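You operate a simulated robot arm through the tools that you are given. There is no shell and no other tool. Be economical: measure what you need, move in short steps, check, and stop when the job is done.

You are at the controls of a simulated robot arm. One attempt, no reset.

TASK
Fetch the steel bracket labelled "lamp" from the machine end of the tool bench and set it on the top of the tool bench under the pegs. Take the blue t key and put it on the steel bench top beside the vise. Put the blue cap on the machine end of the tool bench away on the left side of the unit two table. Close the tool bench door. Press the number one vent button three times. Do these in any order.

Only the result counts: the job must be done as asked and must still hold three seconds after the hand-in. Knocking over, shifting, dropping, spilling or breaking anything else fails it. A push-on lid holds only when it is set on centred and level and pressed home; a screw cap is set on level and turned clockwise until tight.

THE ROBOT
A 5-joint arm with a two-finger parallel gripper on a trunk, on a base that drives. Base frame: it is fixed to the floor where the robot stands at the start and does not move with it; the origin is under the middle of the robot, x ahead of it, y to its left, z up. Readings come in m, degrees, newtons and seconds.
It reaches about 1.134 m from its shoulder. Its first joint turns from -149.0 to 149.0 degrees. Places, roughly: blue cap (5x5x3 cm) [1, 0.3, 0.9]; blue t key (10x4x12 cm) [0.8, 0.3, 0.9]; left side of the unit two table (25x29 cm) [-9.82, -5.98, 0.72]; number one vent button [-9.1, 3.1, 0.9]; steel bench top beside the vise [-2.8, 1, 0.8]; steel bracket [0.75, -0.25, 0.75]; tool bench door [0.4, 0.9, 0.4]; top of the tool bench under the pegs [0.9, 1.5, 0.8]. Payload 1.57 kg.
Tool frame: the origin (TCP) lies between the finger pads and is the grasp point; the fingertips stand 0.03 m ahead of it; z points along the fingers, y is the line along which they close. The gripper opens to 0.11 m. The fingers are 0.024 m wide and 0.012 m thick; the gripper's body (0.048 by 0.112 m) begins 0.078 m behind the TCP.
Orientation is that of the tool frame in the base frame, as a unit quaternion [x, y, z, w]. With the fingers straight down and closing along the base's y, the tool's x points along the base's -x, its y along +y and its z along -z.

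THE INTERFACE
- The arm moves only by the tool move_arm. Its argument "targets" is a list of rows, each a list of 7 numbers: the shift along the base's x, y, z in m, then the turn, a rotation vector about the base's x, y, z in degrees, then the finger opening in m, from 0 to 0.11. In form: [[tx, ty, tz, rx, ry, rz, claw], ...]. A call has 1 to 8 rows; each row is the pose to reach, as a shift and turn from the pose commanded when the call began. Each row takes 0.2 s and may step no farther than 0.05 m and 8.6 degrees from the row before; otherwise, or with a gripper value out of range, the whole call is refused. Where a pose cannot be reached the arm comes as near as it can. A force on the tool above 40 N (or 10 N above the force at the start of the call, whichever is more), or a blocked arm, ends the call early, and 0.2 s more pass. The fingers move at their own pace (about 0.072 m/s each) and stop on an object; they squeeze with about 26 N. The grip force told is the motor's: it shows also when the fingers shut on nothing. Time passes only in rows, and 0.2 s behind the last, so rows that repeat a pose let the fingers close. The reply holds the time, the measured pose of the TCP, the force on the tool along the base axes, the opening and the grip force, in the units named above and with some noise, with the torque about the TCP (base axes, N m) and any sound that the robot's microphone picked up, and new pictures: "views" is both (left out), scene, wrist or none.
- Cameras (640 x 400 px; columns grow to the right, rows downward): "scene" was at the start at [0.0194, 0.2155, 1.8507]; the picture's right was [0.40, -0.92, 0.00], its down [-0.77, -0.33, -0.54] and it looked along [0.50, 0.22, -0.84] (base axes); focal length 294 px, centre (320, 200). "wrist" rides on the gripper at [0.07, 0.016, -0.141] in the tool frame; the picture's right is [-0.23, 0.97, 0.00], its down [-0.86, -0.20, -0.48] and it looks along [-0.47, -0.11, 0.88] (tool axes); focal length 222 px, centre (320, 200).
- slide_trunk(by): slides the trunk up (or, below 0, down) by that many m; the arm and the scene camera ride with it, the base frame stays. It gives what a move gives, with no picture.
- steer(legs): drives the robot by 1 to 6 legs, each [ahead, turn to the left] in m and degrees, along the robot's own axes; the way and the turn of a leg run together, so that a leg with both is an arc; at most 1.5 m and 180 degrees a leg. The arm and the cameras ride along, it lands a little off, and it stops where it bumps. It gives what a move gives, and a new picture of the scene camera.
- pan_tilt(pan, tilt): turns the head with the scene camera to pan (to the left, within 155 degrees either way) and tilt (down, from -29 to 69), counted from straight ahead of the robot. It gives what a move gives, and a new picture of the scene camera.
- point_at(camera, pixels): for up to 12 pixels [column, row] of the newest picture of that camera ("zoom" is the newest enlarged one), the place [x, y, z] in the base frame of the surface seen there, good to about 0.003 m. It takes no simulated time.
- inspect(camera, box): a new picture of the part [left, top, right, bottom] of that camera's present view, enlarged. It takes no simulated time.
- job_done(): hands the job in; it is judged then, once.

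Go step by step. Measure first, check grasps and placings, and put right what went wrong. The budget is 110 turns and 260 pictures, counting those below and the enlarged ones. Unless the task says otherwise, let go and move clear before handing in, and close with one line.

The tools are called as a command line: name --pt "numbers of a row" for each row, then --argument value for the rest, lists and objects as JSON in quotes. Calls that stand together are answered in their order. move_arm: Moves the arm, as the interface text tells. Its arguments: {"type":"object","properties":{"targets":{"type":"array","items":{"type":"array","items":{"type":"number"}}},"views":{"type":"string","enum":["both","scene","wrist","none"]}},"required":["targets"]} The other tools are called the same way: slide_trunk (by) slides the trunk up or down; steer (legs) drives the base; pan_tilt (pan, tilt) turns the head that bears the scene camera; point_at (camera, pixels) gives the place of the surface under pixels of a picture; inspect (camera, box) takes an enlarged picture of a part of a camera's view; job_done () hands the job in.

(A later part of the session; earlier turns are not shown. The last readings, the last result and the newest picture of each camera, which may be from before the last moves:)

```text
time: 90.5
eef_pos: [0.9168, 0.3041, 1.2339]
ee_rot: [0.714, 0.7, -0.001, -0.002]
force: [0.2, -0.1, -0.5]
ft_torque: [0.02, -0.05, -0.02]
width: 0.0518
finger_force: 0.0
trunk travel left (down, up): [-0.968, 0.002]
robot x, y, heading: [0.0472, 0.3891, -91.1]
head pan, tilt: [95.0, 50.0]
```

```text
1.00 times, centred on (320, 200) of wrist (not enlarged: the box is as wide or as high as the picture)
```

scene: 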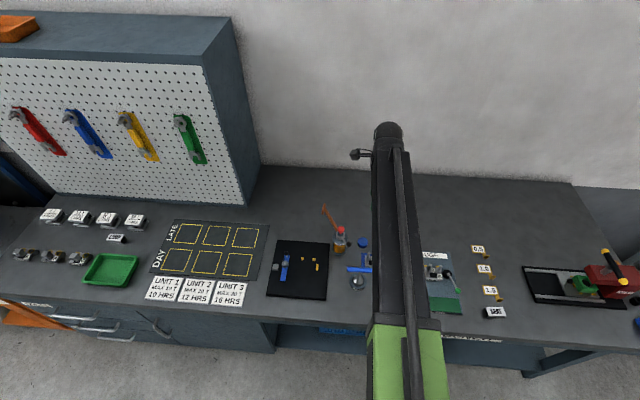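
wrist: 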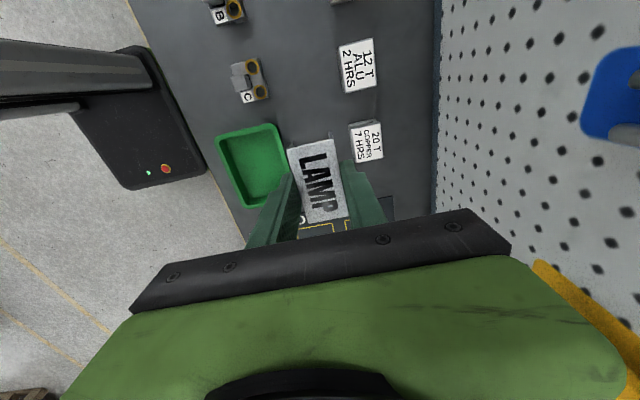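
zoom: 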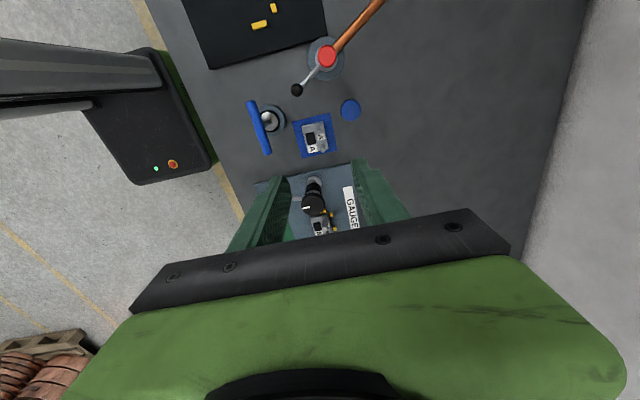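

inspect --camera "wrist" --box '[235, 80, 375, 170]'

point_at --camera "zoom" --pixels '[[70, 95], [115, 215], [150, 330], [95, 160], [160, 170], [520, 130], [490, 130], [555, 130], [175, 100], [350, 240]]'

```text
4.44 times, centred on (305, 125) of wrist
```

zoom: 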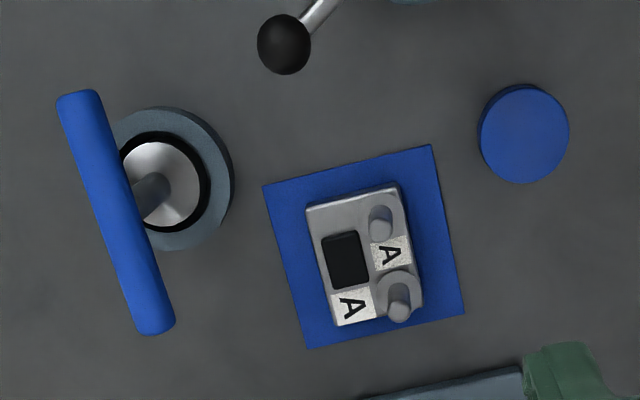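

```text
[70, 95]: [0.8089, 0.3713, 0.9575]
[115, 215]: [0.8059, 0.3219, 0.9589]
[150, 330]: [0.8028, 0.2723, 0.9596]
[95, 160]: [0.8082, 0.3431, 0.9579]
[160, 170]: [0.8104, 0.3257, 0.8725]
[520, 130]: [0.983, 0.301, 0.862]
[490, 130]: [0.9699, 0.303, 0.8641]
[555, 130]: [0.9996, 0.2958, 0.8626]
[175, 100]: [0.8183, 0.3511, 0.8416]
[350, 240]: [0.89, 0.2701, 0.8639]
```

The key's bar runs from (0.809,0.373) to (0.803,0.270) with its top at z 0.959, so its centre is (0.806,0.322). I'll move above it; the closing axis is already across the bar.

move_arm --pt "-0.04 0.006 0 0 0 -1 0.052" --pt "-0.08 0.012 0 0 0 -2 0.052" --pt "-0.111 0.018 0 0 0 -2 0.052" --views "none"

slide_trunk --by -0.2

inspect --camera "wrist" --box '[160, 40, 480, 240]'

```text
time: 91.3
eef_pos: [0.8064, 0.3207, 1.2351]
ee_rot: [0.726, 0.688, -0.001, 0.0]
force: [0.2, -0.5, 0.7]
ft_torque: [-0.01, -0.03, 0.01]
width: 0.0521
finger_force: 0.1
trunk travel left (down, up): [-0.968, 0.002]
robot x, y, heading: [0.0508, 0.3907, -91.3]
head pan, tilt: [95.0, 50.0]
```

```text
time: 93.5
eef_pos: [0.809, 0.3215, 1.0351]
ee_rot: [0.726, 0.688, 0.0, -0.001]
force: [-0.2, 1.0, 0.7]
ft_torque: [0.0, 0.0, 0.02]
width: 0.0518
finger_force: 0.0
trunk travel left (down, up): [-0.768, 0.202]
robot x, y, heading: [0.0476, 0.3924, -91.2]
head pan, tilt: [95.0, 50.0]
```

```text
2.00 times, centred on (320, 140) of wrist
```

zoom: 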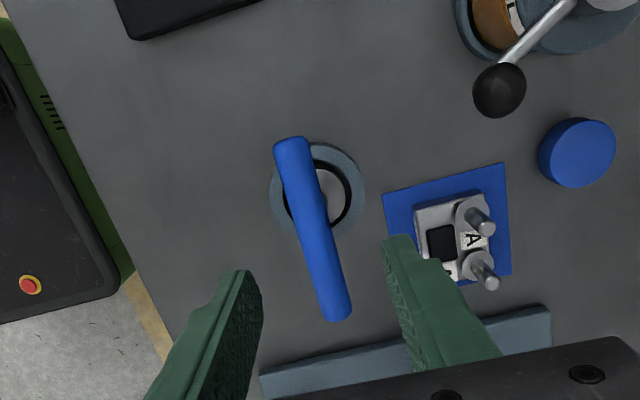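

The fingers straddle the bar and clear the "A" pins. I'll lower 0.087 m, grip, and lift.

slide_trunk --by -0.087

move_arm --pt "0 0 0 0 0 0 0.03" --pt "0 0 0 0 0 0 0.01" --pt "0 0 0 0 0 0 0.0" --pt "0 0 0 0 0 0 0.0" --views "wrist"

slide_trunk --by 0.2

inspect --camera "wrist" --box '[160, 40, 480, 240]'

```text
time: 94.7
eef_pos: [0.8081, 0.3223, 0.9487]
ee_rot: [0.726, 0.688, 0.0, -0.001]
force: [0.0, -1.2, -0.5]
ft_torque: [-0.04, 0.0, 0.02]
width: 0.0519
finger_force: 0.1
trunk travel left (down, up): [-0.681, 0.289]
robot x, y, heading: [0.051, 0.3879, -90.9]
head pan, tilt: [95.0, 50.0]
```

```text
time: 95.7
eef_pos: [0.809, 0.3217, 0.9484]
ee_rot: [0.726, 0.688, -0.001, 0.0]
force: [-0.9, -0.5, 1.7]
ft_torque: [-0.09, 0.04, -0.08]
width: 0.0172
finger_force: 26.3
trunk travel left (down, up): [-0.681, 0.289]
robot x, y, heading: [0.05, 0.3858, -91.1]
head pan, tilt: [95.0, 50.0]
```

wrist: 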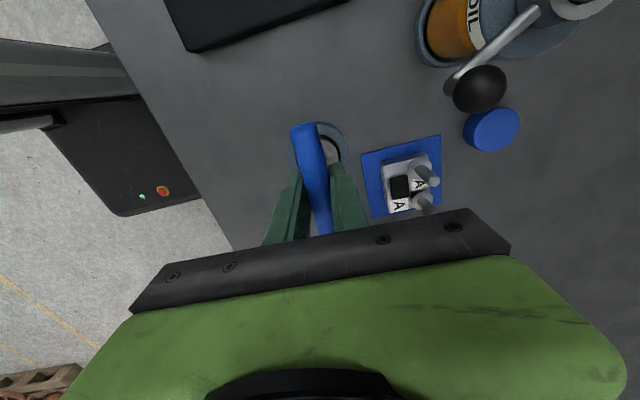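

```text
time: 97.8
eef_pos: [0.8076, 0.3209, 1.1483]
ee_rot: [0.726, 0.688, 0.0, -0.001]
force: [0.8, 0.1, -2.4]
ft_torque: [-0.01, 0.0, 0.01]
width: 0.0169
finger_force: 26.1
trunk travel left (down, up): [-0.881, 0.089]
robot x, y, heading: [0.048, 0.3896, -91.2]
head pan, tilt: [95.0, 50.0]
```

```text
2.00 times, centred on (320, 140) of wrist
```

zoom: 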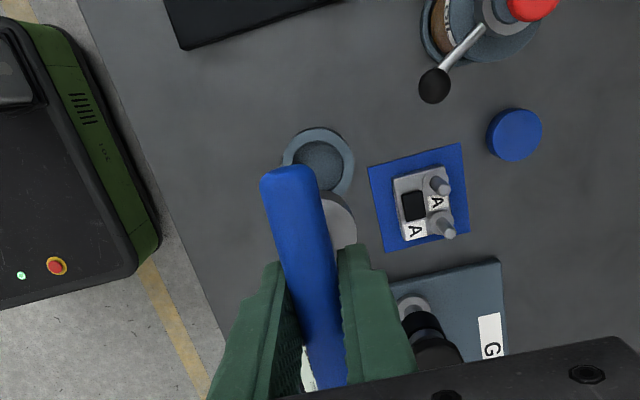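

The key is held, hanging free of its stand. I'll look toward the steel bench with the vise, which lies to the robot's right.

pan_tilt --pan -100 --tilt 25

pan_tilt --pan -55 --tilt 15

pan_tilt --pan -145 --tilt 15

```text
time: 100.7
eef_pos: [0.8095, 0.3233, 1.1478]
ee_rot: [0.726, 0.687, -0.001, -0.001]
force: [-0.3, 0.6, -1.5]
ft_torque: [-0.01, 0.03, 0.03]
width: 0.0172
finger_force: 25.9
trunk travel left (down, up): [-0.881, 0.089]
robot x, y, heading: [0.0462, 0.3901, -91.0]
head pan, tilt: [-100.0, 25.0]
```

scene: 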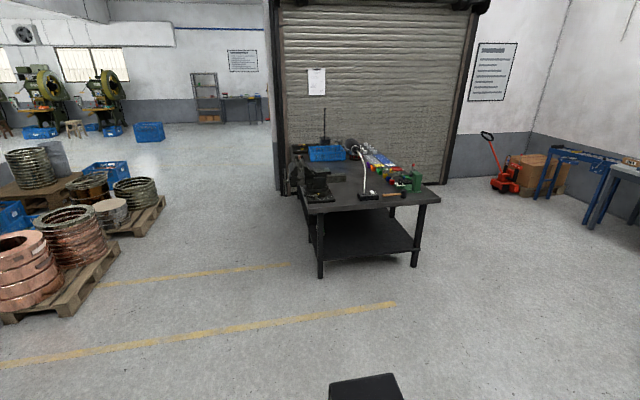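

```text
time: 101.8
eef_pos: [0.8081, 0.3218, 1.1479]
ee_rot: [0.726, 0.688, -0.001, 0.0]
force: [-0.5, 0.4, -3.4]
ft_torque: [0.0, -0.01, 0.04]
width: 0.0171
finger_force: 26.2
trunk travel left (down, up): [-0.881, 0.089]
robot x, y, heading: [0.0493, 0.3857, -91.0]
head pan, tilt: [-55.0, 15.0]
```

scene: 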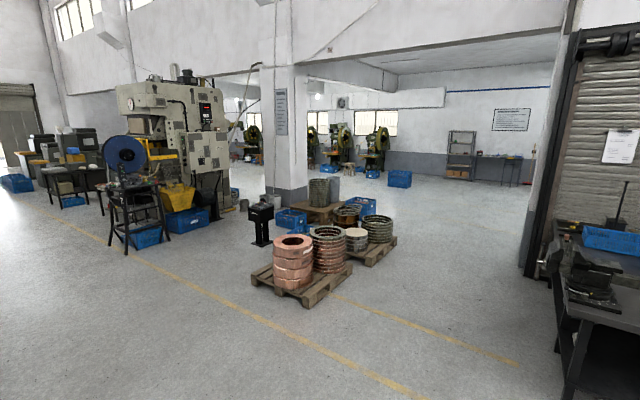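

```text
time: 103.5
eef_pos: [0.8077, 0.3212, 1.1473]
ee_rot: [0.726, 0.688, 0.0, -0.001]
force: [-0.8, -0.7, -2.7]
ft_torque: [0.01, 0.01, -0.01]
width: 0.0168
finger_force: 25.7
trunk travel left (down, up): [-0.881, 0.089]
robot x, y, heading: [0.0504, 0.3883, -91.3]
head pan, tilt: [-145.0, 15.0]
```

scene: 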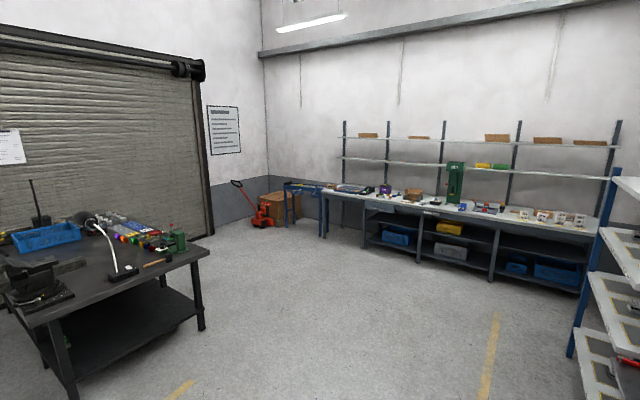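

The steel bench is ahead at azimuth of about 168°. I'll turn toward it and drive 0.9 m, then measure its top.

steer --legs '[[0, -101], [0.9, 0]]'

pan_tilt --pan 0 --tilt 30

inspect --camera "scene" --box '[200, 60, 480, 240]'

```text
time: 112.6
eef_pos: [-1.0798, -0.1314, 1.149]
ee_rot: [0.991, -0.136, 0.0, -0.001]
force: [1.0, 0.6, -2.7]
ft_torque: [-0.03, 0.08, -0.02]
width: 0.0137
finger_force: 26.1
trunk travel left (down, up): [-0.881, 0.089]
robot x, y, heading: [-0.8482, 0.6206, 166.8]
head pan, tilt: [-145.0, 15.0]
```

scene: 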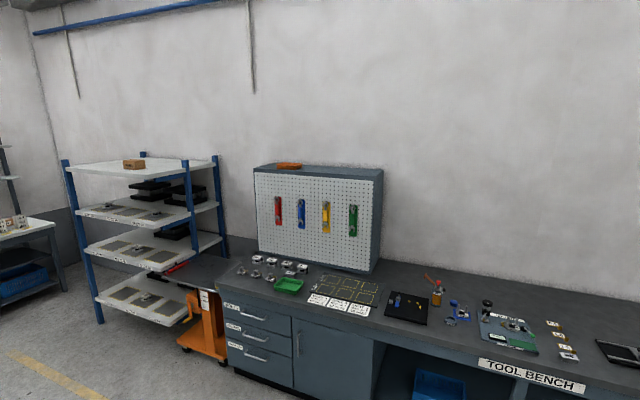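

```text
time: 114.8
eef_pos: [-1.0803, -0.1327, 1.1482]
ee_rot: [0.991, -0.135, 0.001, -0.001]
force: [0.0, -1.1, -2.5]
ft_torque: [0.06, 0.0, -0.01]
width: 0.0137
finger_force: 26.1
trunk travel left (down, up): [-0.881, 0.089]
robot x, y, heading: [-0.843, 0.6213, 166.9]
head pan, tilt: [0.0, 30.0]
```

scene: 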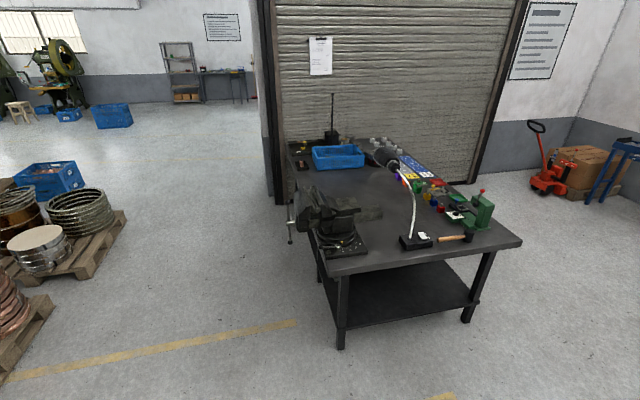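

```text
2.22 times, centred on (340, 150) of scene
```

zoom: 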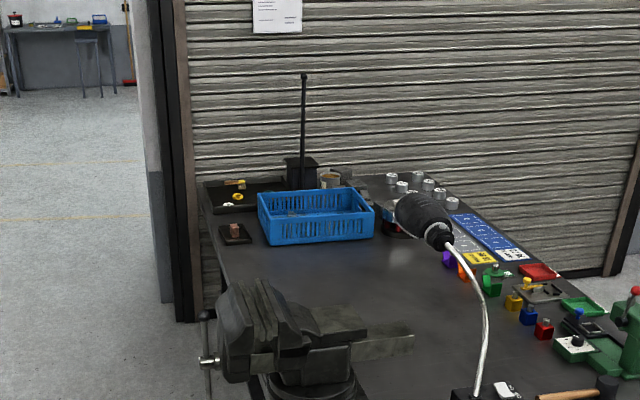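

The grip width went from 0.017 to 0.0137, so I'll check the key in the wrist view, and measure the bench top near the vise at (340,220).

inspect --camera "wrist" --box '[160, 40, 480, 240]'

point_at --camera "scene" --pixels '[[329, 275], [520, 241], [370, 255], [365, 190], [375, 225], [345, 180], [410, 240], [335, 205], [300, 230], [400, 215], [455, 182], [320, 175]]'

```text
2.00 times, centred on (320, 140) of wrist
```

zoom: 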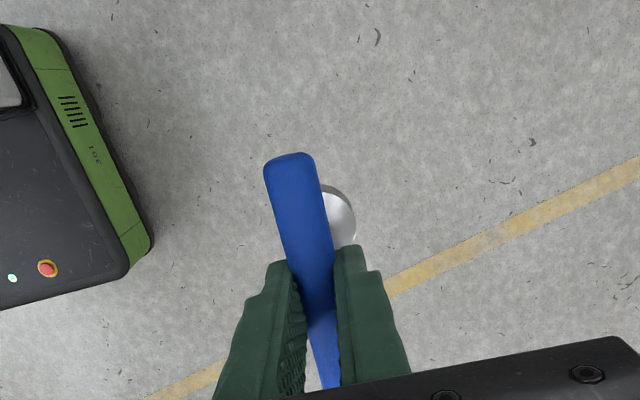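

```text
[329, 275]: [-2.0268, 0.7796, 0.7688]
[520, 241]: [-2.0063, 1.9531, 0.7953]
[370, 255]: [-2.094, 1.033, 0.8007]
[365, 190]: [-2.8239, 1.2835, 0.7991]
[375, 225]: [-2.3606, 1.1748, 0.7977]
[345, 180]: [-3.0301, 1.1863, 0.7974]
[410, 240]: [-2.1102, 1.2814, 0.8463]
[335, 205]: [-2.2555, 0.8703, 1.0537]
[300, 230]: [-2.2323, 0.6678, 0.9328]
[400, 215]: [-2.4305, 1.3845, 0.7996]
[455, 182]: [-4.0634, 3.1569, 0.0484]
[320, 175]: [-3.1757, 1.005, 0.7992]
```

point_at --camera "zoom" --pixels '[[288, 165], [300, 220], [312, 280], [322, 330], [328, 375], [342, 220], [335, 205], [300, 300], [345, 300]]'

inspect --camera "wrist" --box '[260, 100, 380, 240]'

```text
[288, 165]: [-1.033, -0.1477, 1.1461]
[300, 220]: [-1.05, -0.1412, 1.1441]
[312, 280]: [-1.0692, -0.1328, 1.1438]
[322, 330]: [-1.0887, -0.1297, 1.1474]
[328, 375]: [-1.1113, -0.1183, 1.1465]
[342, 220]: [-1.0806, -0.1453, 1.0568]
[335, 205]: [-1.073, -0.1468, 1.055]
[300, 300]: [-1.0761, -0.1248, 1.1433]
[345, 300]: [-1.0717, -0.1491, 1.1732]
```

```text
2.86 times, centred on (320, 170) of wrist
```

zoom: 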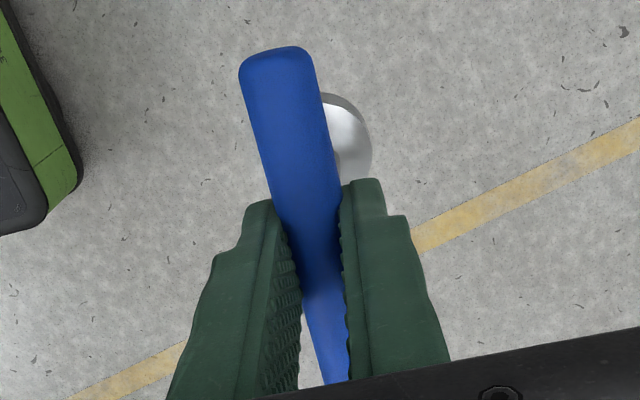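

The key has settled about 1.3 cm lower in the fingers but is level and stable. I'll measure the surroundings for the approach from the −y side of the steel bench.

point_at --camera "scene" --pixels '[[333, 100], [333, 140], [268, 190], [297, 205], [289, 222], [125, 215], [50, 300], [330, 160], [303, 160], [325, 215], [383, 212], [340, 150]]'

slide_trunk --by 0.085

```text
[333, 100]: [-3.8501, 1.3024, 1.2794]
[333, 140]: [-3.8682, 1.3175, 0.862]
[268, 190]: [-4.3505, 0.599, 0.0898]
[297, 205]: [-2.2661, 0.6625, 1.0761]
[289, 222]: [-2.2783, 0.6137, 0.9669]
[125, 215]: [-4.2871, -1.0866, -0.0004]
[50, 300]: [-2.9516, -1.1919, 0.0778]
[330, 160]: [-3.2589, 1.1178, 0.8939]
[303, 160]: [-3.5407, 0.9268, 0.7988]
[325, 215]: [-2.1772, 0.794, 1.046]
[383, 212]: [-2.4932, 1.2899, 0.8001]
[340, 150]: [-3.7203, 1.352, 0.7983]
```

```text
time: 116.1
eef_pos: [-1.0802, -0.1313, 1.2338]
ee_rot: [0.991, -0.135, 0.0, 0.0]
force: [0.2, 0.0, -4.0]
ft_torque: [0.03, -0.04, -0.08]
width: 0.0138
finger_force: 26.0
trunk travel left (down, up): [-0.966, 0.004]
robot x, y, heading: [-0.8452, 0.6211, 166.6]
head pan, tilt: [0.0, 30.0]
```

The path is clear: the vise handle reaches y≈0.61 and the pallet stays below y=−1.19. I'll drive to about (-2.7,0.12) and turn clockwise so the arm ends over the bench.

steer --legs '[[0, 28.5], [1.0, 0], [0.92, 0]]'

inspect --camera "wrist" --box '[160, 40, 480, 240]'

```text
time: 127.1
eef_pos: [-2.5439, -0.662, 1.233]
ee_rot: [0.994, 0.111, 0.001, -0.001]
force: [-0.4, 0.1, -2.4]
ft_torque: [-0.02, -0.02, 0.02]
width: 0.0173
finger_force: 25.5
trunk travel left (down, up): [-0.966, 0.004]
robot x, y, heading: [-2.6878, 0.1111, -165.1]
head pan, tilt: [0.0, 30.0]
```

scene: 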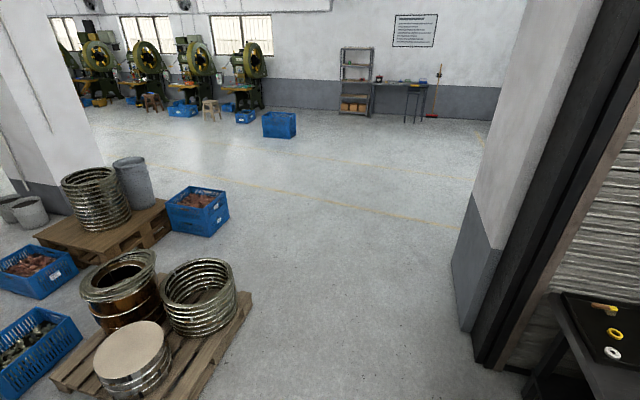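

```text
2.00 times, centred on (320, 140) of wrist
```

zoom: 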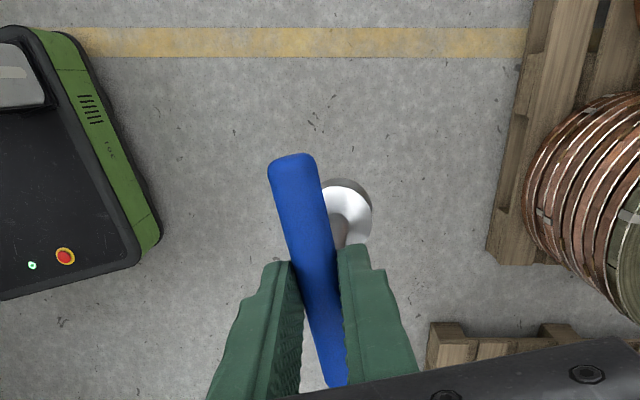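

The key is still held. I'll turn clockwise so the arm comes over the bench.

steer --legs '[[0, -98], [0, -97]]'

pan_tilt --pan 85 --tilt 50

inspect --camera "wrist" --box '[0, 0, 640, 400]'

```text
time: 135.7
eef_pos: [-2.6692, 0.8874, 1.233]
ee_rot: [0.0, 1.0, 0.014, -0.001]
force: [2.5, -0.1, -2.5]
ft_torque: [0.0, 0.16, 0.01]
width: 0.0175
finger_force: 25.5
trunk travel left (down, up): [-0.966, 0.004]
robot x, y, heading: [-2.6857, -0.0215, 3.2]
head pan, tilt: [0.0, 30.0]
```

scene: 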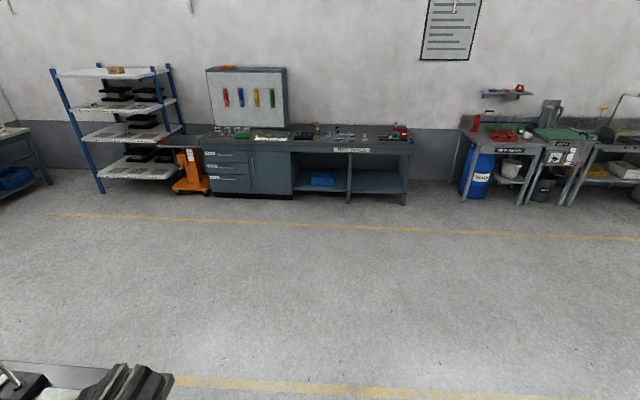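

```text
time: 137.2
eef_pos: [-2.6687, 0.8871, 1.2331]
ee_rot: [-0.001, 1.0, 0.014, -0.001]
force: [0.8, 0.5, -2.0]
ft_torque: [-0.03, -0.01, 0.01]
width: 0.0171
finger_force: 26.3
trunk travel left (down, up): [-0.966, 0.004]
robot x, y, heading: [-2.6908, -0.0194, 3.3]
head pan, tilt: [85.0, 50.0]
```

scene: 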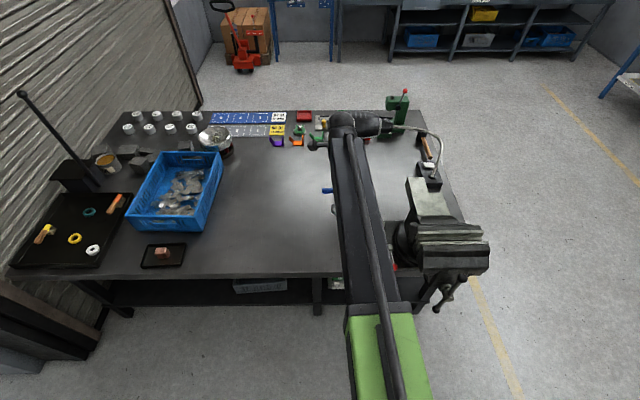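

```text
1.00 times, centred on (320, 200) of wrist (not enlarged: the box is as wide or as high as the picture)
```

zoom: 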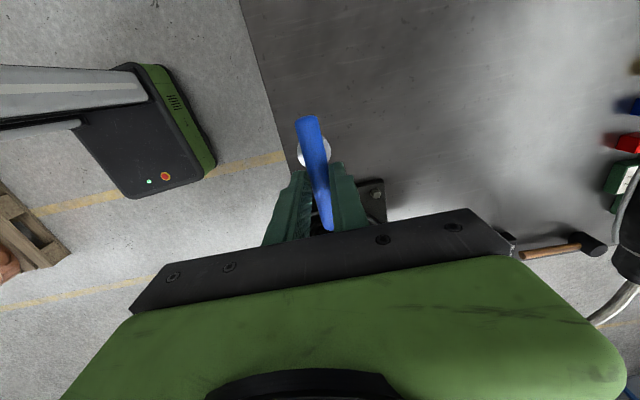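

I'll measure the bench around the gripper and the vise's position to check consistency.

point_at --camera "scene" --pixels '[[440, 245], [470, 275], [310, 230], [330, 271], [250, 272], [280, 200], [160, 255], [330, 191], [200, 225], [410, 225], [427, 185], [404, 90]]'

point_at --camera "zoom" --pixels '[[305, 122], [315, 160], [325, 215], [302, 153], [375, 205], [285, 120], [420, 190]]'

inspect --camera "wrist" --box '[240, 90, 400, 240]'

```text
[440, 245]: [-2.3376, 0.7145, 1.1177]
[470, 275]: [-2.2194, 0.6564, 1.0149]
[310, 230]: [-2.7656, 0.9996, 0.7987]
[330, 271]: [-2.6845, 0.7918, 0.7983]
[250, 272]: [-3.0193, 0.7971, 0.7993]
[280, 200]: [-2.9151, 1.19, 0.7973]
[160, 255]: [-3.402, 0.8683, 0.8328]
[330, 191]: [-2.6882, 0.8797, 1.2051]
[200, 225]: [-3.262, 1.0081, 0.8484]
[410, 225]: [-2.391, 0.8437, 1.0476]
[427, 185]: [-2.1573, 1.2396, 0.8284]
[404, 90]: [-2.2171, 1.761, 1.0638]
```

```text
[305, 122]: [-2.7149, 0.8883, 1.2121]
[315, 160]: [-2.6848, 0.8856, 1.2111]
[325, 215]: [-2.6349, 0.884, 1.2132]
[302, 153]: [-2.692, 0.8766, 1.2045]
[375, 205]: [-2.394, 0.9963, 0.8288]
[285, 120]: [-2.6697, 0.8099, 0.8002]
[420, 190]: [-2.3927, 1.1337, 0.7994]
```

```text
2.67 times, centred on (320, 165) of wrist
```

zoom: 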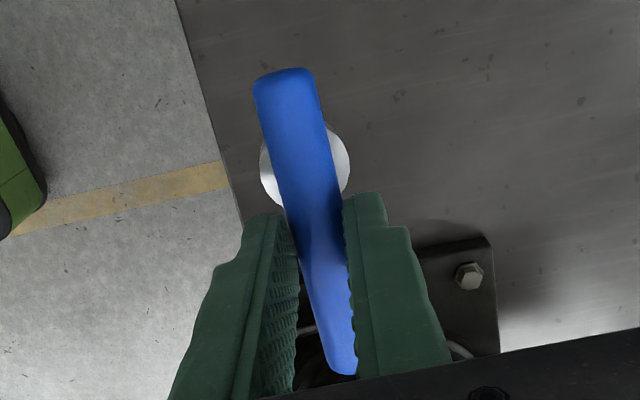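

The key has slid down to near the fingertips (bar top 1.211, TCP 1.233), so I'll set it down soon. I'll lower straight down here, over clear bench at (-2.67,0.887).

slide_trunk --by -0.27

inspect --camera "wrist" --box '[240, 90, 400, 240]'

inspect --camera "scene" --box '[250, 130, 490, 330]'

```text
time: 140.0
eef_pos: [-2.6682, 0.8864, 0.9639]
ee_rot: [0.001, 1.0, 0.014, -0.001]
force: [-0.7, 0.1, -2.7]
ft_torque: [0.01, 0.05, -0.04]
width: 0.0172
finger_force: 25.4
trunk travel left (down, up): [-0.696, 0.274]
robot x, y, heading: [-2.6888, -0.0192, 3.4]
head pan, tilt: [85.0, 50.0]
```

```text
2.67 times, centred on (320, 165) of wrist
```

zoom: 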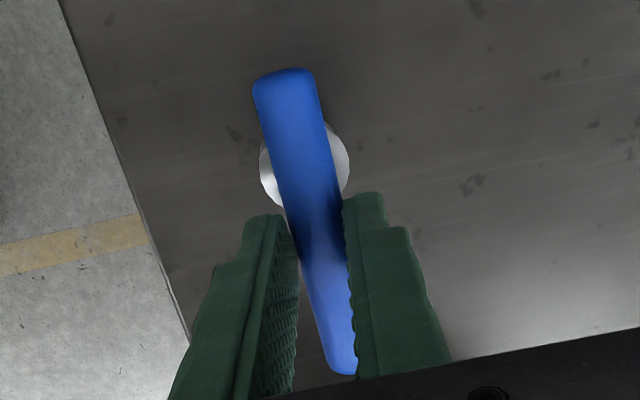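

```text
2.00 times, centred on (370, 230) of scene
```

zoom: 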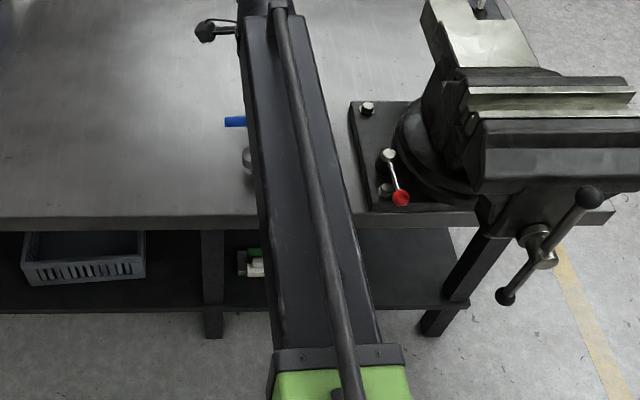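

It hangs upright with its foot about 2 cm above the bench. I'll lower slowly until it touches.

slide_trunk --by -0.019

slide_trunk --by -0.004

slide_trunk --by -0.003

inspect --camera "wrist" --box '[240, 90, 400, 240]'

point_at --camera "zoom" --pixels '[[275, 85], [300, 160], [320, 230], [342, 355], [266, 175], [347, 165]]'

```text
time: 140.7
eef_pos: [-2.6686, 0.8876, 0.9449]
ee_rot: [0.0, 1.0, 0.014, 0.0]
force: [0.7, 0.5, -1.8]
ft_torque: [0.02, 0.01, -0.03]
width: 0.0172
finger_force: 25.8
trunk travel left (down, up): [-0.677, 0.293]
robot x, y, heading: [-2.6902, -0.0199, 3.3]
head pan, tilt: [85.0, 50.0]
```

```text
time: 141.2
eef_pos: [-2.6685, 0.8876, 0.9393]
ee_rot: [-0.001, 1.0, 0.015, -0.001]
force: [0.3, -1.1, -2.1]
ft_torque: [0.01, 0.01, -0.01]
width: 0.0172
finger_force: 26.3
trunk travel left (down, up): [-0.673, 0.297]
robot x, y, heading: [-2.6874, -0.0201, 3.6]
head pan, tilt: [85.0, 50.0]
```

```text
time: 141.7
eef_pos: [-2.6689, 0.8873, 0.9384]
ee_rot: [0.0, 1.0, 0.014, -0.001]
force: [0.2, 0.4, -2.2]
ft_torque: [-0.02, 0.01, 0.0]
width: 0.0173
finger_force: 25.8
trunk travel left (down, up): [-0.67, 0.3]
robot x, y, heading: [-2.6882, -0.0162, 3.5]
head pan, tilt: [85.0, 50.0]
```

```text
2.67 times, centred on (320, 165) of wrist
```

zoom: 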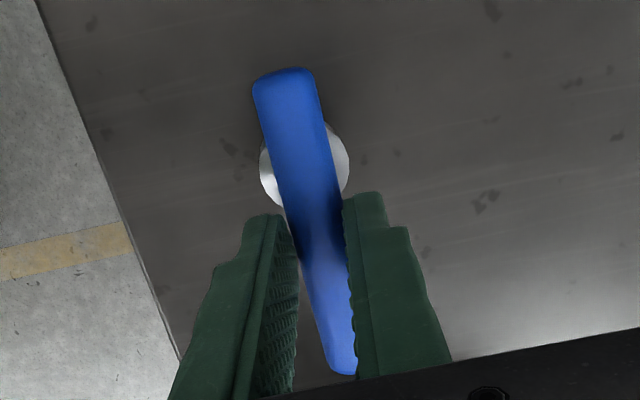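

```text
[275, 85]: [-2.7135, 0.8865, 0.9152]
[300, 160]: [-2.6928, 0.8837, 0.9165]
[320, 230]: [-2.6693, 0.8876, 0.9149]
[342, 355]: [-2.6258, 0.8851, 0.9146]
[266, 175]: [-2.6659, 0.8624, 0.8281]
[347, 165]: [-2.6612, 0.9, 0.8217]
```

The key's bar top is at 0.915 with no contact force yet. I'll continue down in small steps.

slide_trunk --by -0.004

slide_trunk --by -0.004

```text
time: 142.2
eef_pos: [-2.6681, 0.8846, 0.9345]
ee_rot: [0.0, 1.0, 0.015, -0.001]
force: [0.2, -4.4, 22.4]
ft_torque: [-0.14, 0.12, 0.05]
width: 0.0171
finger_force: 25.6
trunk travel left (down, up): [-0.666, 0.304]
robot x, y, heading: [-2.6929, -0.0166, 3.3]
head pan, tilt: [85.0, 50.0]
```

```text
time: 142.8
eef_pos: [-2.6675, 0.8863, 0.9305]
ee_rot: [0.0, 1.0, 0.015, 0.001]
force: [1.6, -2.3, 16.5]
ft_torque: [-0.01, -0.11, -0.02]
width: 0.0176
finger_force: 26.0
trunk travel left (down, up): [-0.662, 0.308]
robot x, y, heading: [-2.691, -0.0187, 3.2]
head pan, tilt: [85.0, 50.0]
```

It is in contact (22 N). I'll open slightly and see whether it stands on its own.

move_arm --pt "0 0 0 0 0 0 0.03" --pt "0 0 0 0 0 0 0.04" --pt "0 0 0 0 0 0 0.04" --views "none"

inspect --camera "wrist" --box '[240, 90, 400, 240]'

point_at --camera "zoom" --pixels '[[275, 85], [300, 160], [320, 230], [342, 355]]'

```text
time: 143.6
eef_pos: [-2.6687, 0.8875, 0.9293]
ee_rot: [0.0, 1.0, 0.014, -0.001]
force: [1.0, 0.3, 1.7]
ft_torque: [0.0, 0.0, -0.02]
width: 0.0402
finger_force: 0.1
trunk travel left (down, up): [-0.662, 0.308]
robot x, y, heading: [-2.6899, -0.0207, 3.3]
head pan, tilt: [85.0, 50.0]
```

```text
2.67 times, centred on (320, 165) of wrist
```

zoom: 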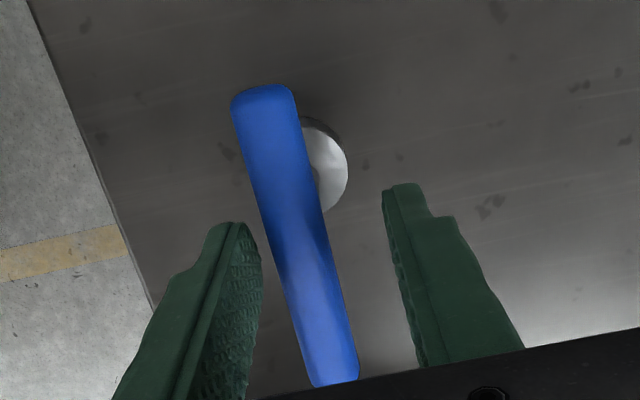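

```text
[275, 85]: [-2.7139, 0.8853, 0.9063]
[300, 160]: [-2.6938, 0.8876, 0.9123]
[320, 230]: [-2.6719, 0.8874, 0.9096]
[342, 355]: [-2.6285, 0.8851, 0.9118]
```

It stands on its own. I'll regrip it properly centred on the bar, then move it a little nearer the middle of the free area.

slide_trunk --by -0.026

move_arm --pt "0 -0.002 0 0 0 0 0.03" --pt "0 -0.002 0 0 0 0 0.01" --pt "0 -0.002 0 0 0 0 0.0" --pt "0 -0.002 0 0 0 0 0.0" --views "none"

slide_trunk --by 0.03

move_arm --pt "-0.015 0.01 0 0 0 0 0" --pt "-0.03 0.02 0 0 0 0 0" --pt "-0.045 0.03 0 0 0 0 0" --pt "-0.06 0.04 0 0 0 0 0" --pt "-0.075 0.05 0 0 0 0 0" --pt "-0.09 0.06 0 0 0 0 0" --pt "-0.1 0.06 0 0 0 0 0" --views "wrist"

```text
time: 144.3
eef_pos: [-2.6675, 0.8861, 0.9046]
ee_rot: [0.0, 1.0, 0.014, -0.001]
force: [0.1, 0.8, 0.6]
ft_torque: [0.02, 0.0, -0.02]
width: 0.04
finger_force: 0.0
trunk travel left (down, up): [-0.636, 0.334]
robot x, y, heading: [-2.6883, -0.0204, 3.6]
head pan, tilt: [85.0, 50.0]
```

```text
time: 145.3
eef_pos: [-2.6674, 0.8852, 0.9029]
ee_rot: [0.0, 1.0, 0.014, -0.001]
force: [-0.2, -0.8, 1.2]
ft_torque: [-0.06, -0.01, 0.01]
width: 0.0171
finger_force: 26.9
trunk travel left (down, up): [-0.636, 0.334]
robot x, y, heading: [-2.6922, -0.0137, 3.3]
head pan, tilt: [85.0, 50.0]
```

```text
time: 146.0
eef_pos: [-2.6683, 0.8845, 0.9325]
ee_rot: [0.0, 1.0, 0.014, -0.001]
force: [-0.1, 0.0, -2.9]
ft_torque: [0.02, 0.01, -0.02]
width: 0.0173
finger_force: 26.2
trunk travel left (down, up): [-0.666, 0.304]
robot x, y, heading: [-2.6896, -0.022, 3.8]
head pan, tilt: [85.0, 50.0]
```

```text
time: 147.6
eef_pos: [-2.7554, 0.88, 0.9336]
ee_rot: [0.001, 1.0, 0.015, -0.001]
force: [-0.2, 0.7, -2.8]
ft_torque: [0.02, 0.01, 0.01]
width: 0.017
finger_force: 25.7
out of reach, approached as far as the arm can: row 1, 2, 3, 4, 5, 6, 7
trunk travel left (down, up): [-0.666, 0.304]
robot x, y, heading: [-2.6906, -0.0198, 3.4]
head pan, tilt: [85.0, 50.0]
```

wrist: 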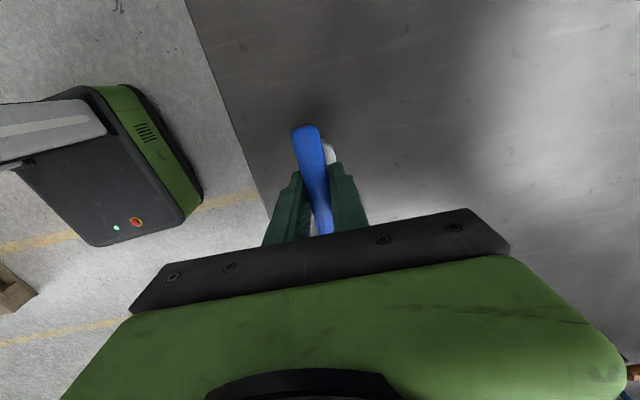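

Now at (-2.755,0.88); I want it closer to y≈0.98. I'll lift a little and nudge the base 0.1 m toward the bench.

slide_trunk --by 0.04

steer --legs '[[0, 86], [0.11, 0], [0, -86]]'

inspect --camera "wrist" --box '[160, 40, 480, 240]'

point_at --camera "zoom" --pixels '[[290, 190], [305, 240], [200, 100], [500, 200], [330, 220]]'

```text
time: 148.5
eef_pos: [-2.7557, 0.8801, 0.9722]
ee_rot: [0.001, 1.0, 0.015, -0.001]
force: [-0.2, 0.1, -2.4]
ft_torque: [-0.02, 0.01, -0.02]
width: 0.0169
finger_force: 26.2
trunk travel left (down, up): [-0.706, 0.264]
robot x, y, heading: [-2.6942, -0.0167, 3.6]
head pan, tilt: [85.0, 50.0]
```

```text
time: 157.0
eef_pos: [-2.7862, 0.9874, 0.9724]
ee_rot: [-0.016, 1.0, 0.015, -0.001]
force: [-0.4, -0.5, -3.5]
ft_torque: [0.03, -0.05, 0.0]
width: 0.014
finger_force: 26.2
trunk travel left (down, up): [-0.706, 0.264]
robot x, y, heading: [-2.6894, 0.1029, 6.2]
head pan, tilt: [85.0, 50.0]
```

scene: 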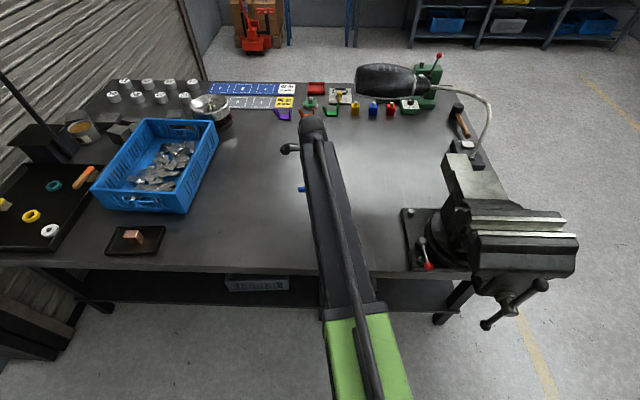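

```text
2.00 times, centred on (320, 140) of wrist
```

zoom: 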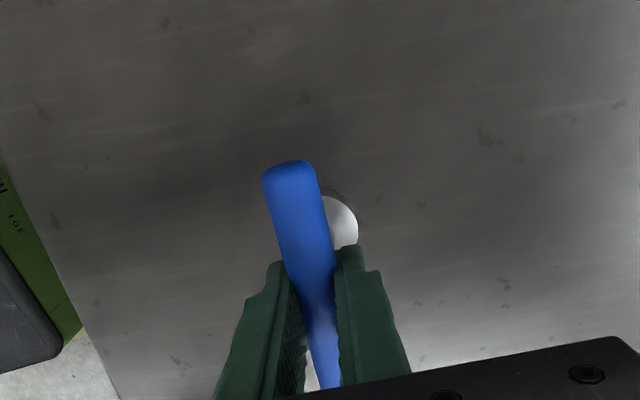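

```text
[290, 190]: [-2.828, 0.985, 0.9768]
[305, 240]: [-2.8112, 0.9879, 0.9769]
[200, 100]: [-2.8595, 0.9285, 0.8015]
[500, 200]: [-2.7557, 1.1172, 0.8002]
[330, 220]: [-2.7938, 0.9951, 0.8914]
```

The key is now over (-2.786,0.987), and its bar top is 0.066 above its standing height. I'll lower until contact.

slide_trunk --by -0.06

slide_trunk --by -0.004

slide_trunk --by -0.003

```text
time: 158.0
eef_pos: [-2.7865, 0.9878, 0.9127]
ee_rot: [-0.018, 1.0, 0.014, -0.001]
force: [0.0, -0.1, -2.4]
ft_torque: [-0.02, -0.02, 0.03]
width: 0.0142
finger_force: 26.5
trunk travel left (down, up): [-0.646, 0.324]
robot x, y, heading: [-2.6915, 0.103, 6.0]
head pan, tilt: [85.0, 50.0]
```

```text
time: 158.5
eef_pos: [-2.7864, 0.987, 0.9084]
ee_rot: [-0.017, 1.0, 0.014, -0.001]
force: [-0.4, 0.3, 9.6]
ft_torque: [0.21, -0.28, 0.17]
width: 0.014
finger_force: 25.8
trunk travel left (down, up): [-0.642, 0.328]
robot x, y, heading: [-2.6886, 0.0984, 6.1]
head pan, tilt: [85.0, 50.0]
```

```text
time: 159.0
eef_pos: [-2.786, 0.9876, 0.9077]
ee_rot: [-0.018, 1.0, 0.015, -0.001]
force: [1.2, 1.6, 10.6]
ft_torque: [0.02, 0.28, -0.01]
width: 0.0143
finger_force: 25.6
trunk travel left (down, up): [-0.639, 0.331]
robot x, y, heading: [-2.6874, 0.1021, 5.8]
head pan, tilt: [85.0, 50.0]
```

Contact was felt (≈10 N). I'll open gently, then rise and check that it stands.

move_arm --pt "0 0 0 0 0 0 0.02" --pt "0 0 0 0 0 0 0.03" --pt "0 0 0 0 0 0 0.045" --pt "0 0 0 0 0 0 0.06" --pt "0 0 0 0 0 0 0.06" --views "wrist"

slide_trunk --by 0.3

inspect --camera "wrist" --box '[160, 40, 480, 240]'

point_at --camera "zoom" --pixels '[[315, 220], [330, 250], [340, 280]]'

```text
time: 160.2
eef_pos: [-2.7869, 0.9885, 0.9057]
ee_rot: [-0.018, 1.0, 0.015, -0.001]
force: [0.6, -0.2, 0.3]
ft_torque: [0.01, 0.03, -0.02]
width: 0.0599
finger_force: 0.2
trunk travel left (down, up): [-0.639, 0.331]
robot x, y, heading: [-2.6953, 0.1043, 5.9]
head pan, tilt: [85.0, 50.0]
```

wrist: 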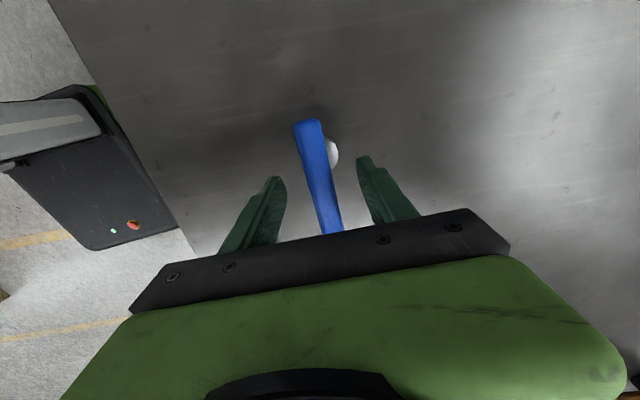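

```text
time: 163.2
eef_pos: [-2.7855, 0.9883, 1.2061]
ee_rot: [-0.017, 1.0, 0.015, -0.001]
force: [0.1, -1.0, 0.2]
ft_torque: [0.0, -0.01, 0.01]
width: 0.0599
finger_force: 0.1
trunk travel left (down, up): [-0.939, 0.031]
robot x, y, heading: [-2.6892, 0.1043, 6.3]
head pan, tilt: [85.0, 50.0]
```

```text
2.00 times, centred on (320, 140) of wrist
```

zoom: 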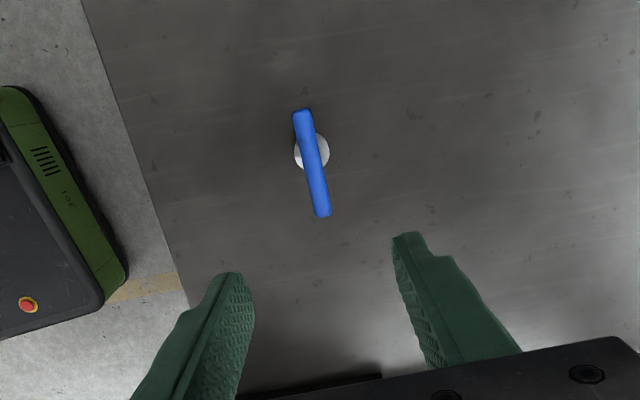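

```text
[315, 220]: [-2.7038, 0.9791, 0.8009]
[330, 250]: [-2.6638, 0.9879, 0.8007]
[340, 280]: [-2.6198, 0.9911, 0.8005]
```

The key stands at about (-2.79,0.99) beside the vise. Now I go back for the blue cap, turning counter-clockwise and away from the vise, then reversing to the tool bench.

slide_trunk --by 0.03

steer --legs '[[0, 90], [0, 89.3], [-1.4, 0], [-1.32, 0], [0, 84]]'

inspect --camera "wrist" --box '[0, 0, 640, 400]'

```text
time: 164.0
eef_pos: [-2.7868, 0.9885, 1.2369]
ee_rot: [-0.017, 1.0, 0.014, -0.001]
force: [-1.5, 0.9, -0.1]
ft_torque: [-0.02, 0.03, -0.01]
width: 0.0601
finger_force: 0.0
trunk travel left (down, up): [-0.969, 0.001]
robot x, y, heading: [-2.6914, 0.0997, 5.8]
head pan, tilt: [85.0, 50.0]
```

```text
time: 170.4
eef_pos: [-3.1694, -0.6467, 1.2392]
ee_rot: [0.947, -0.321, -0.006, 0.017]
force: [1.3, 0.1, 1.1]
ft_torque: [-0.04, 0.08, 0.0]
width: 0.0595
finger_force: 0.0
trunk travel left (down, up): [-0.969, 0.001]
robot x, y, heading: [-2.7726, -0.0131, 147.0]
head pan, tilt: [85.0, 50.0]
stopped in leg 2: the robot was blocked; the commanded pose is now the measured one
```

scene: 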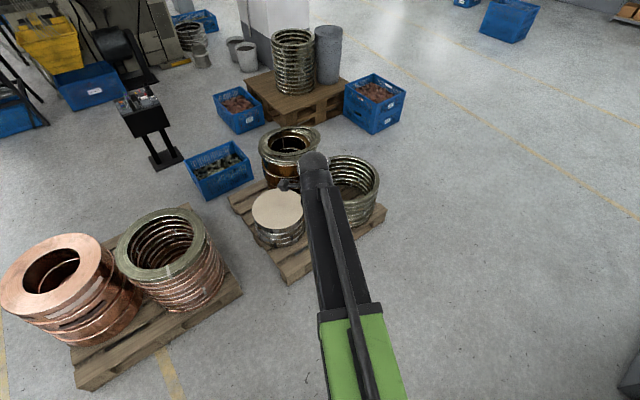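

```text
1.00 times, centred on (320, 200) of wrist (not enlarged: the box is as wide or as high as the picture)
```

zoom: 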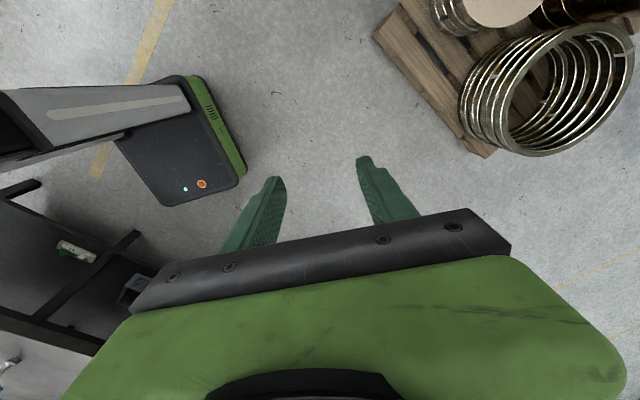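

The base was blocked at heading 147°. I'll look at what's next to the robot before moving again.

pan_tilt --pan -57 --tilt 60

pan_tilt --pan 150 --tilt 60

pan_tilt --pan -10 --tilt 60

```text
time: 172.7
eef_pos: [-3.1756, -0.6507, 1.2352]
ee_rot: [0.947, -0.32, -0.005, 0.015]
force: [0.0, 1.1, 0.5]
ft_torque: [-0.02, 0.01, 0.03]
width: 0.0598
finger_force: 0.0
trunk travel left (down, up): [-0.969, 0.001]
robot x, y, heading: [-2.7752, -0.0137, 146.9]
head pan, tilt: [-57.0, 60.0]
```

scene: 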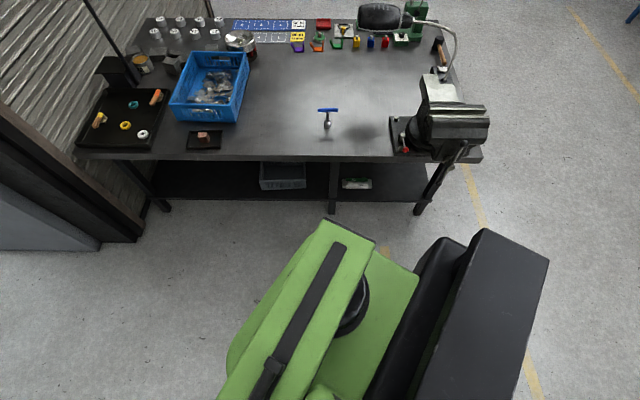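

```text
time: 175.7
eef_pos: [-3.1766, -0.6502, 1.2371]
ee_rot: [0.947, -0.32, -0.005, 0.015]
force: [-0.4, -1.3, -0.2]
ft_torque: [0.0, 0.05, -0.03]
width: 0.06
finger_force: 0.0
trunk travel left (down, up): [-0.969, 0.001]
robot x, y, heading: [-2.7702, -0.0134, 146.8]
head pan, tilt: [150.0, 60.0]
```

scene: 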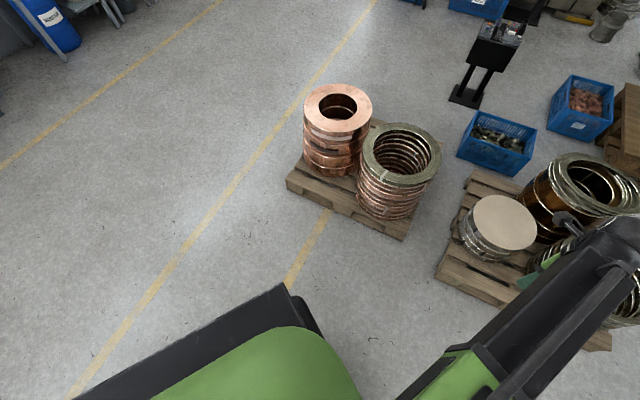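

```text
time: 178.2
eef_pos: [-3.1756, -0.6508, 1.2361]
ee_rot: [0.948, -0.319, -0.006, 0.015]
force: [0.5, 0.7, -0.8]
ft_torque: [-0.03, -0.02, 0.0]
width: 0.0599
finger_force: 0.0
trunk travel left (down, up): [-0.969, 0.001]
robot x, y, heading: [-2.7746, -0.0145, 146.7]
head pan, tilt: [-10.0, 60.0]
```

scene: 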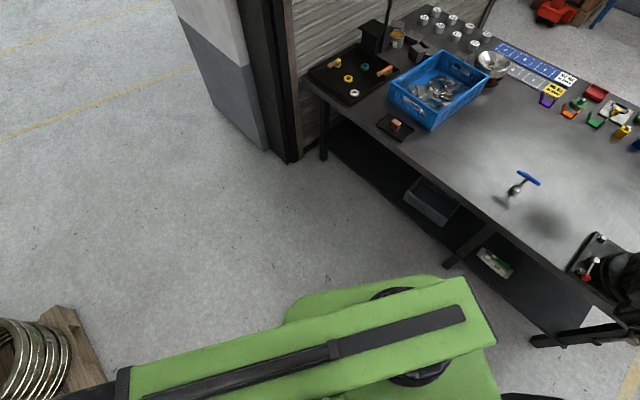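

point_at --camera "scene" --pixels '[[490, 340], [465, 285], [300, 310], [420, 285], [490, 370], [130, 380], [530, 398], [60, 330], [450, 265], [100, 375]]'

pan_tilt --pan -90 --tilt 69

point_at --camera "scene" --pixels '[[320, 200], [200, 200], [450, 200], [320, 120], [400, 120], [250, 120], [320, 300]]'

```text
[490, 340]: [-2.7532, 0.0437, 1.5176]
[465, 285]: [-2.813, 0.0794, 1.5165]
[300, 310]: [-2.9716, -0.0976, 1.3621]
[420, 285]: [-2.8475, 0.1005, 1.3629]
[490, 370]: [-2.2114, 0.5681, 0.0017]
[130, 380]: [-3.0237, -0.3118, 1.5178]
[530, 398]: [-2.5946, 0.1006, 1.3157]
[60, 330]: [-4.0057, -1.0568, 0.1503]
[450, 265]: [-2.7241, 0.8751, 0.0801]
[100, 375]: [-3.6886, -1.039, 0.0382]
```

```text
time: 179.7
eef_pos: [-3.1755, -0.6505, 1.2374]
ee_rot: [0.947, -0.32, -0.005, 0.015]
force: [0.2, -1.1, -0.5]
ft_torque: [0.02, 0.01, -0.03]
width: 0.0601
finger_force: 0.0
trunk travel left (down, up): [-0.969, 0.001]
robot x, y, heading: [-2.7738, -0.0153, 146.8]
head pan, tilt: [-90.0, 68.8]
```

scene: 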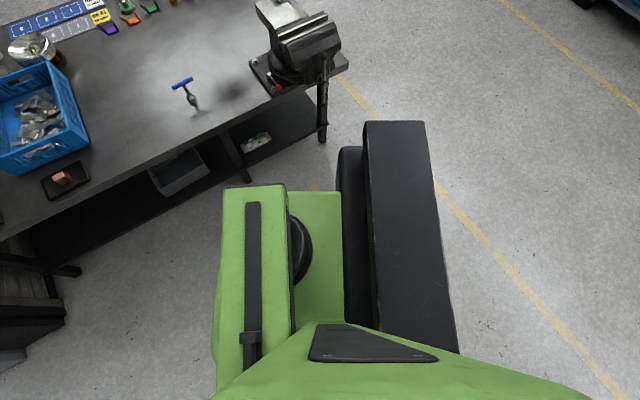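

```text
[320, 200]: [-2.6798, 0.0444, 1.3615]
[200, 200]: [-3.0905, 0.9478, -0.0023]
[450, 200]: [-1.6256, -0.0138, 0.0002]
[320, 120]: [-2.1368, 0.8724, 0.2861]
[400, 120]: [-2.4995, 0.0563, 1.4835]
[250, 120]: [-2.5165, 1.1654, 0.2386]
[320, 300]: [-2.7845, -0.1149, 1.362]
```

inspect --camera "wrist" --box '[0, 0, 640, 400]'

point_at --camera "zoom" --pixels '[[238, 182], [188, 80], [165, 205], [118, 143], [240, 160], [130, 290], [35, 185], [150, 235], [205, 95], [470, 130], [380, 40], [140, 130]]'

```text
1.00 times, centred on (320, 200) of wrist (not enlarged: the box is as wide or as high as the picture)
```

zoom: 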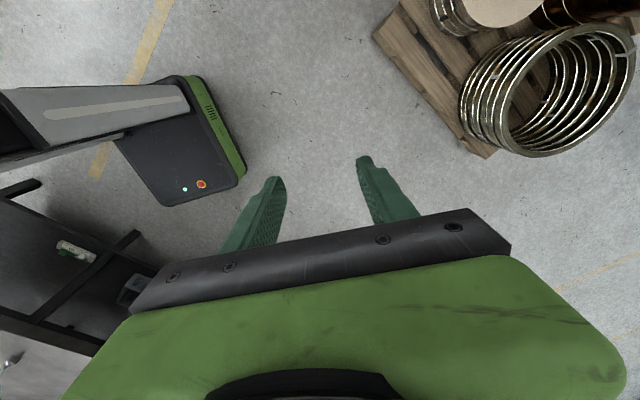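

```text
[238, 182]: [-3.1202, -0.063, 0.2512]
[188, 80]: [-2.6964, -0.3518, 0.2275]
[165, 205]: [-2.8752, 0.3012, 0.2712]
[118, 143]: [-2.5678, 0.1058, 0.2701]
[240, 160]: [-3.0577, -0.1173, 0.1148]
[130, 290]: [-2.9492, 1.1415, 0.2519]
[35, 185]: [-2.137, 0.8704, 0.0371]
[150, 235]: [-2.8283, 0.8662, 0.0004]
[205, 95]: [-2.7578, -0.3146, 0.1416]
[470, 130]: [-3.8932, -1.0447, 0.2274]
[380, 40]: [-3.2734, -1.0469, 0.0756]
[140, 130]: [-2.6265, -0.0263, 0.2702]
```

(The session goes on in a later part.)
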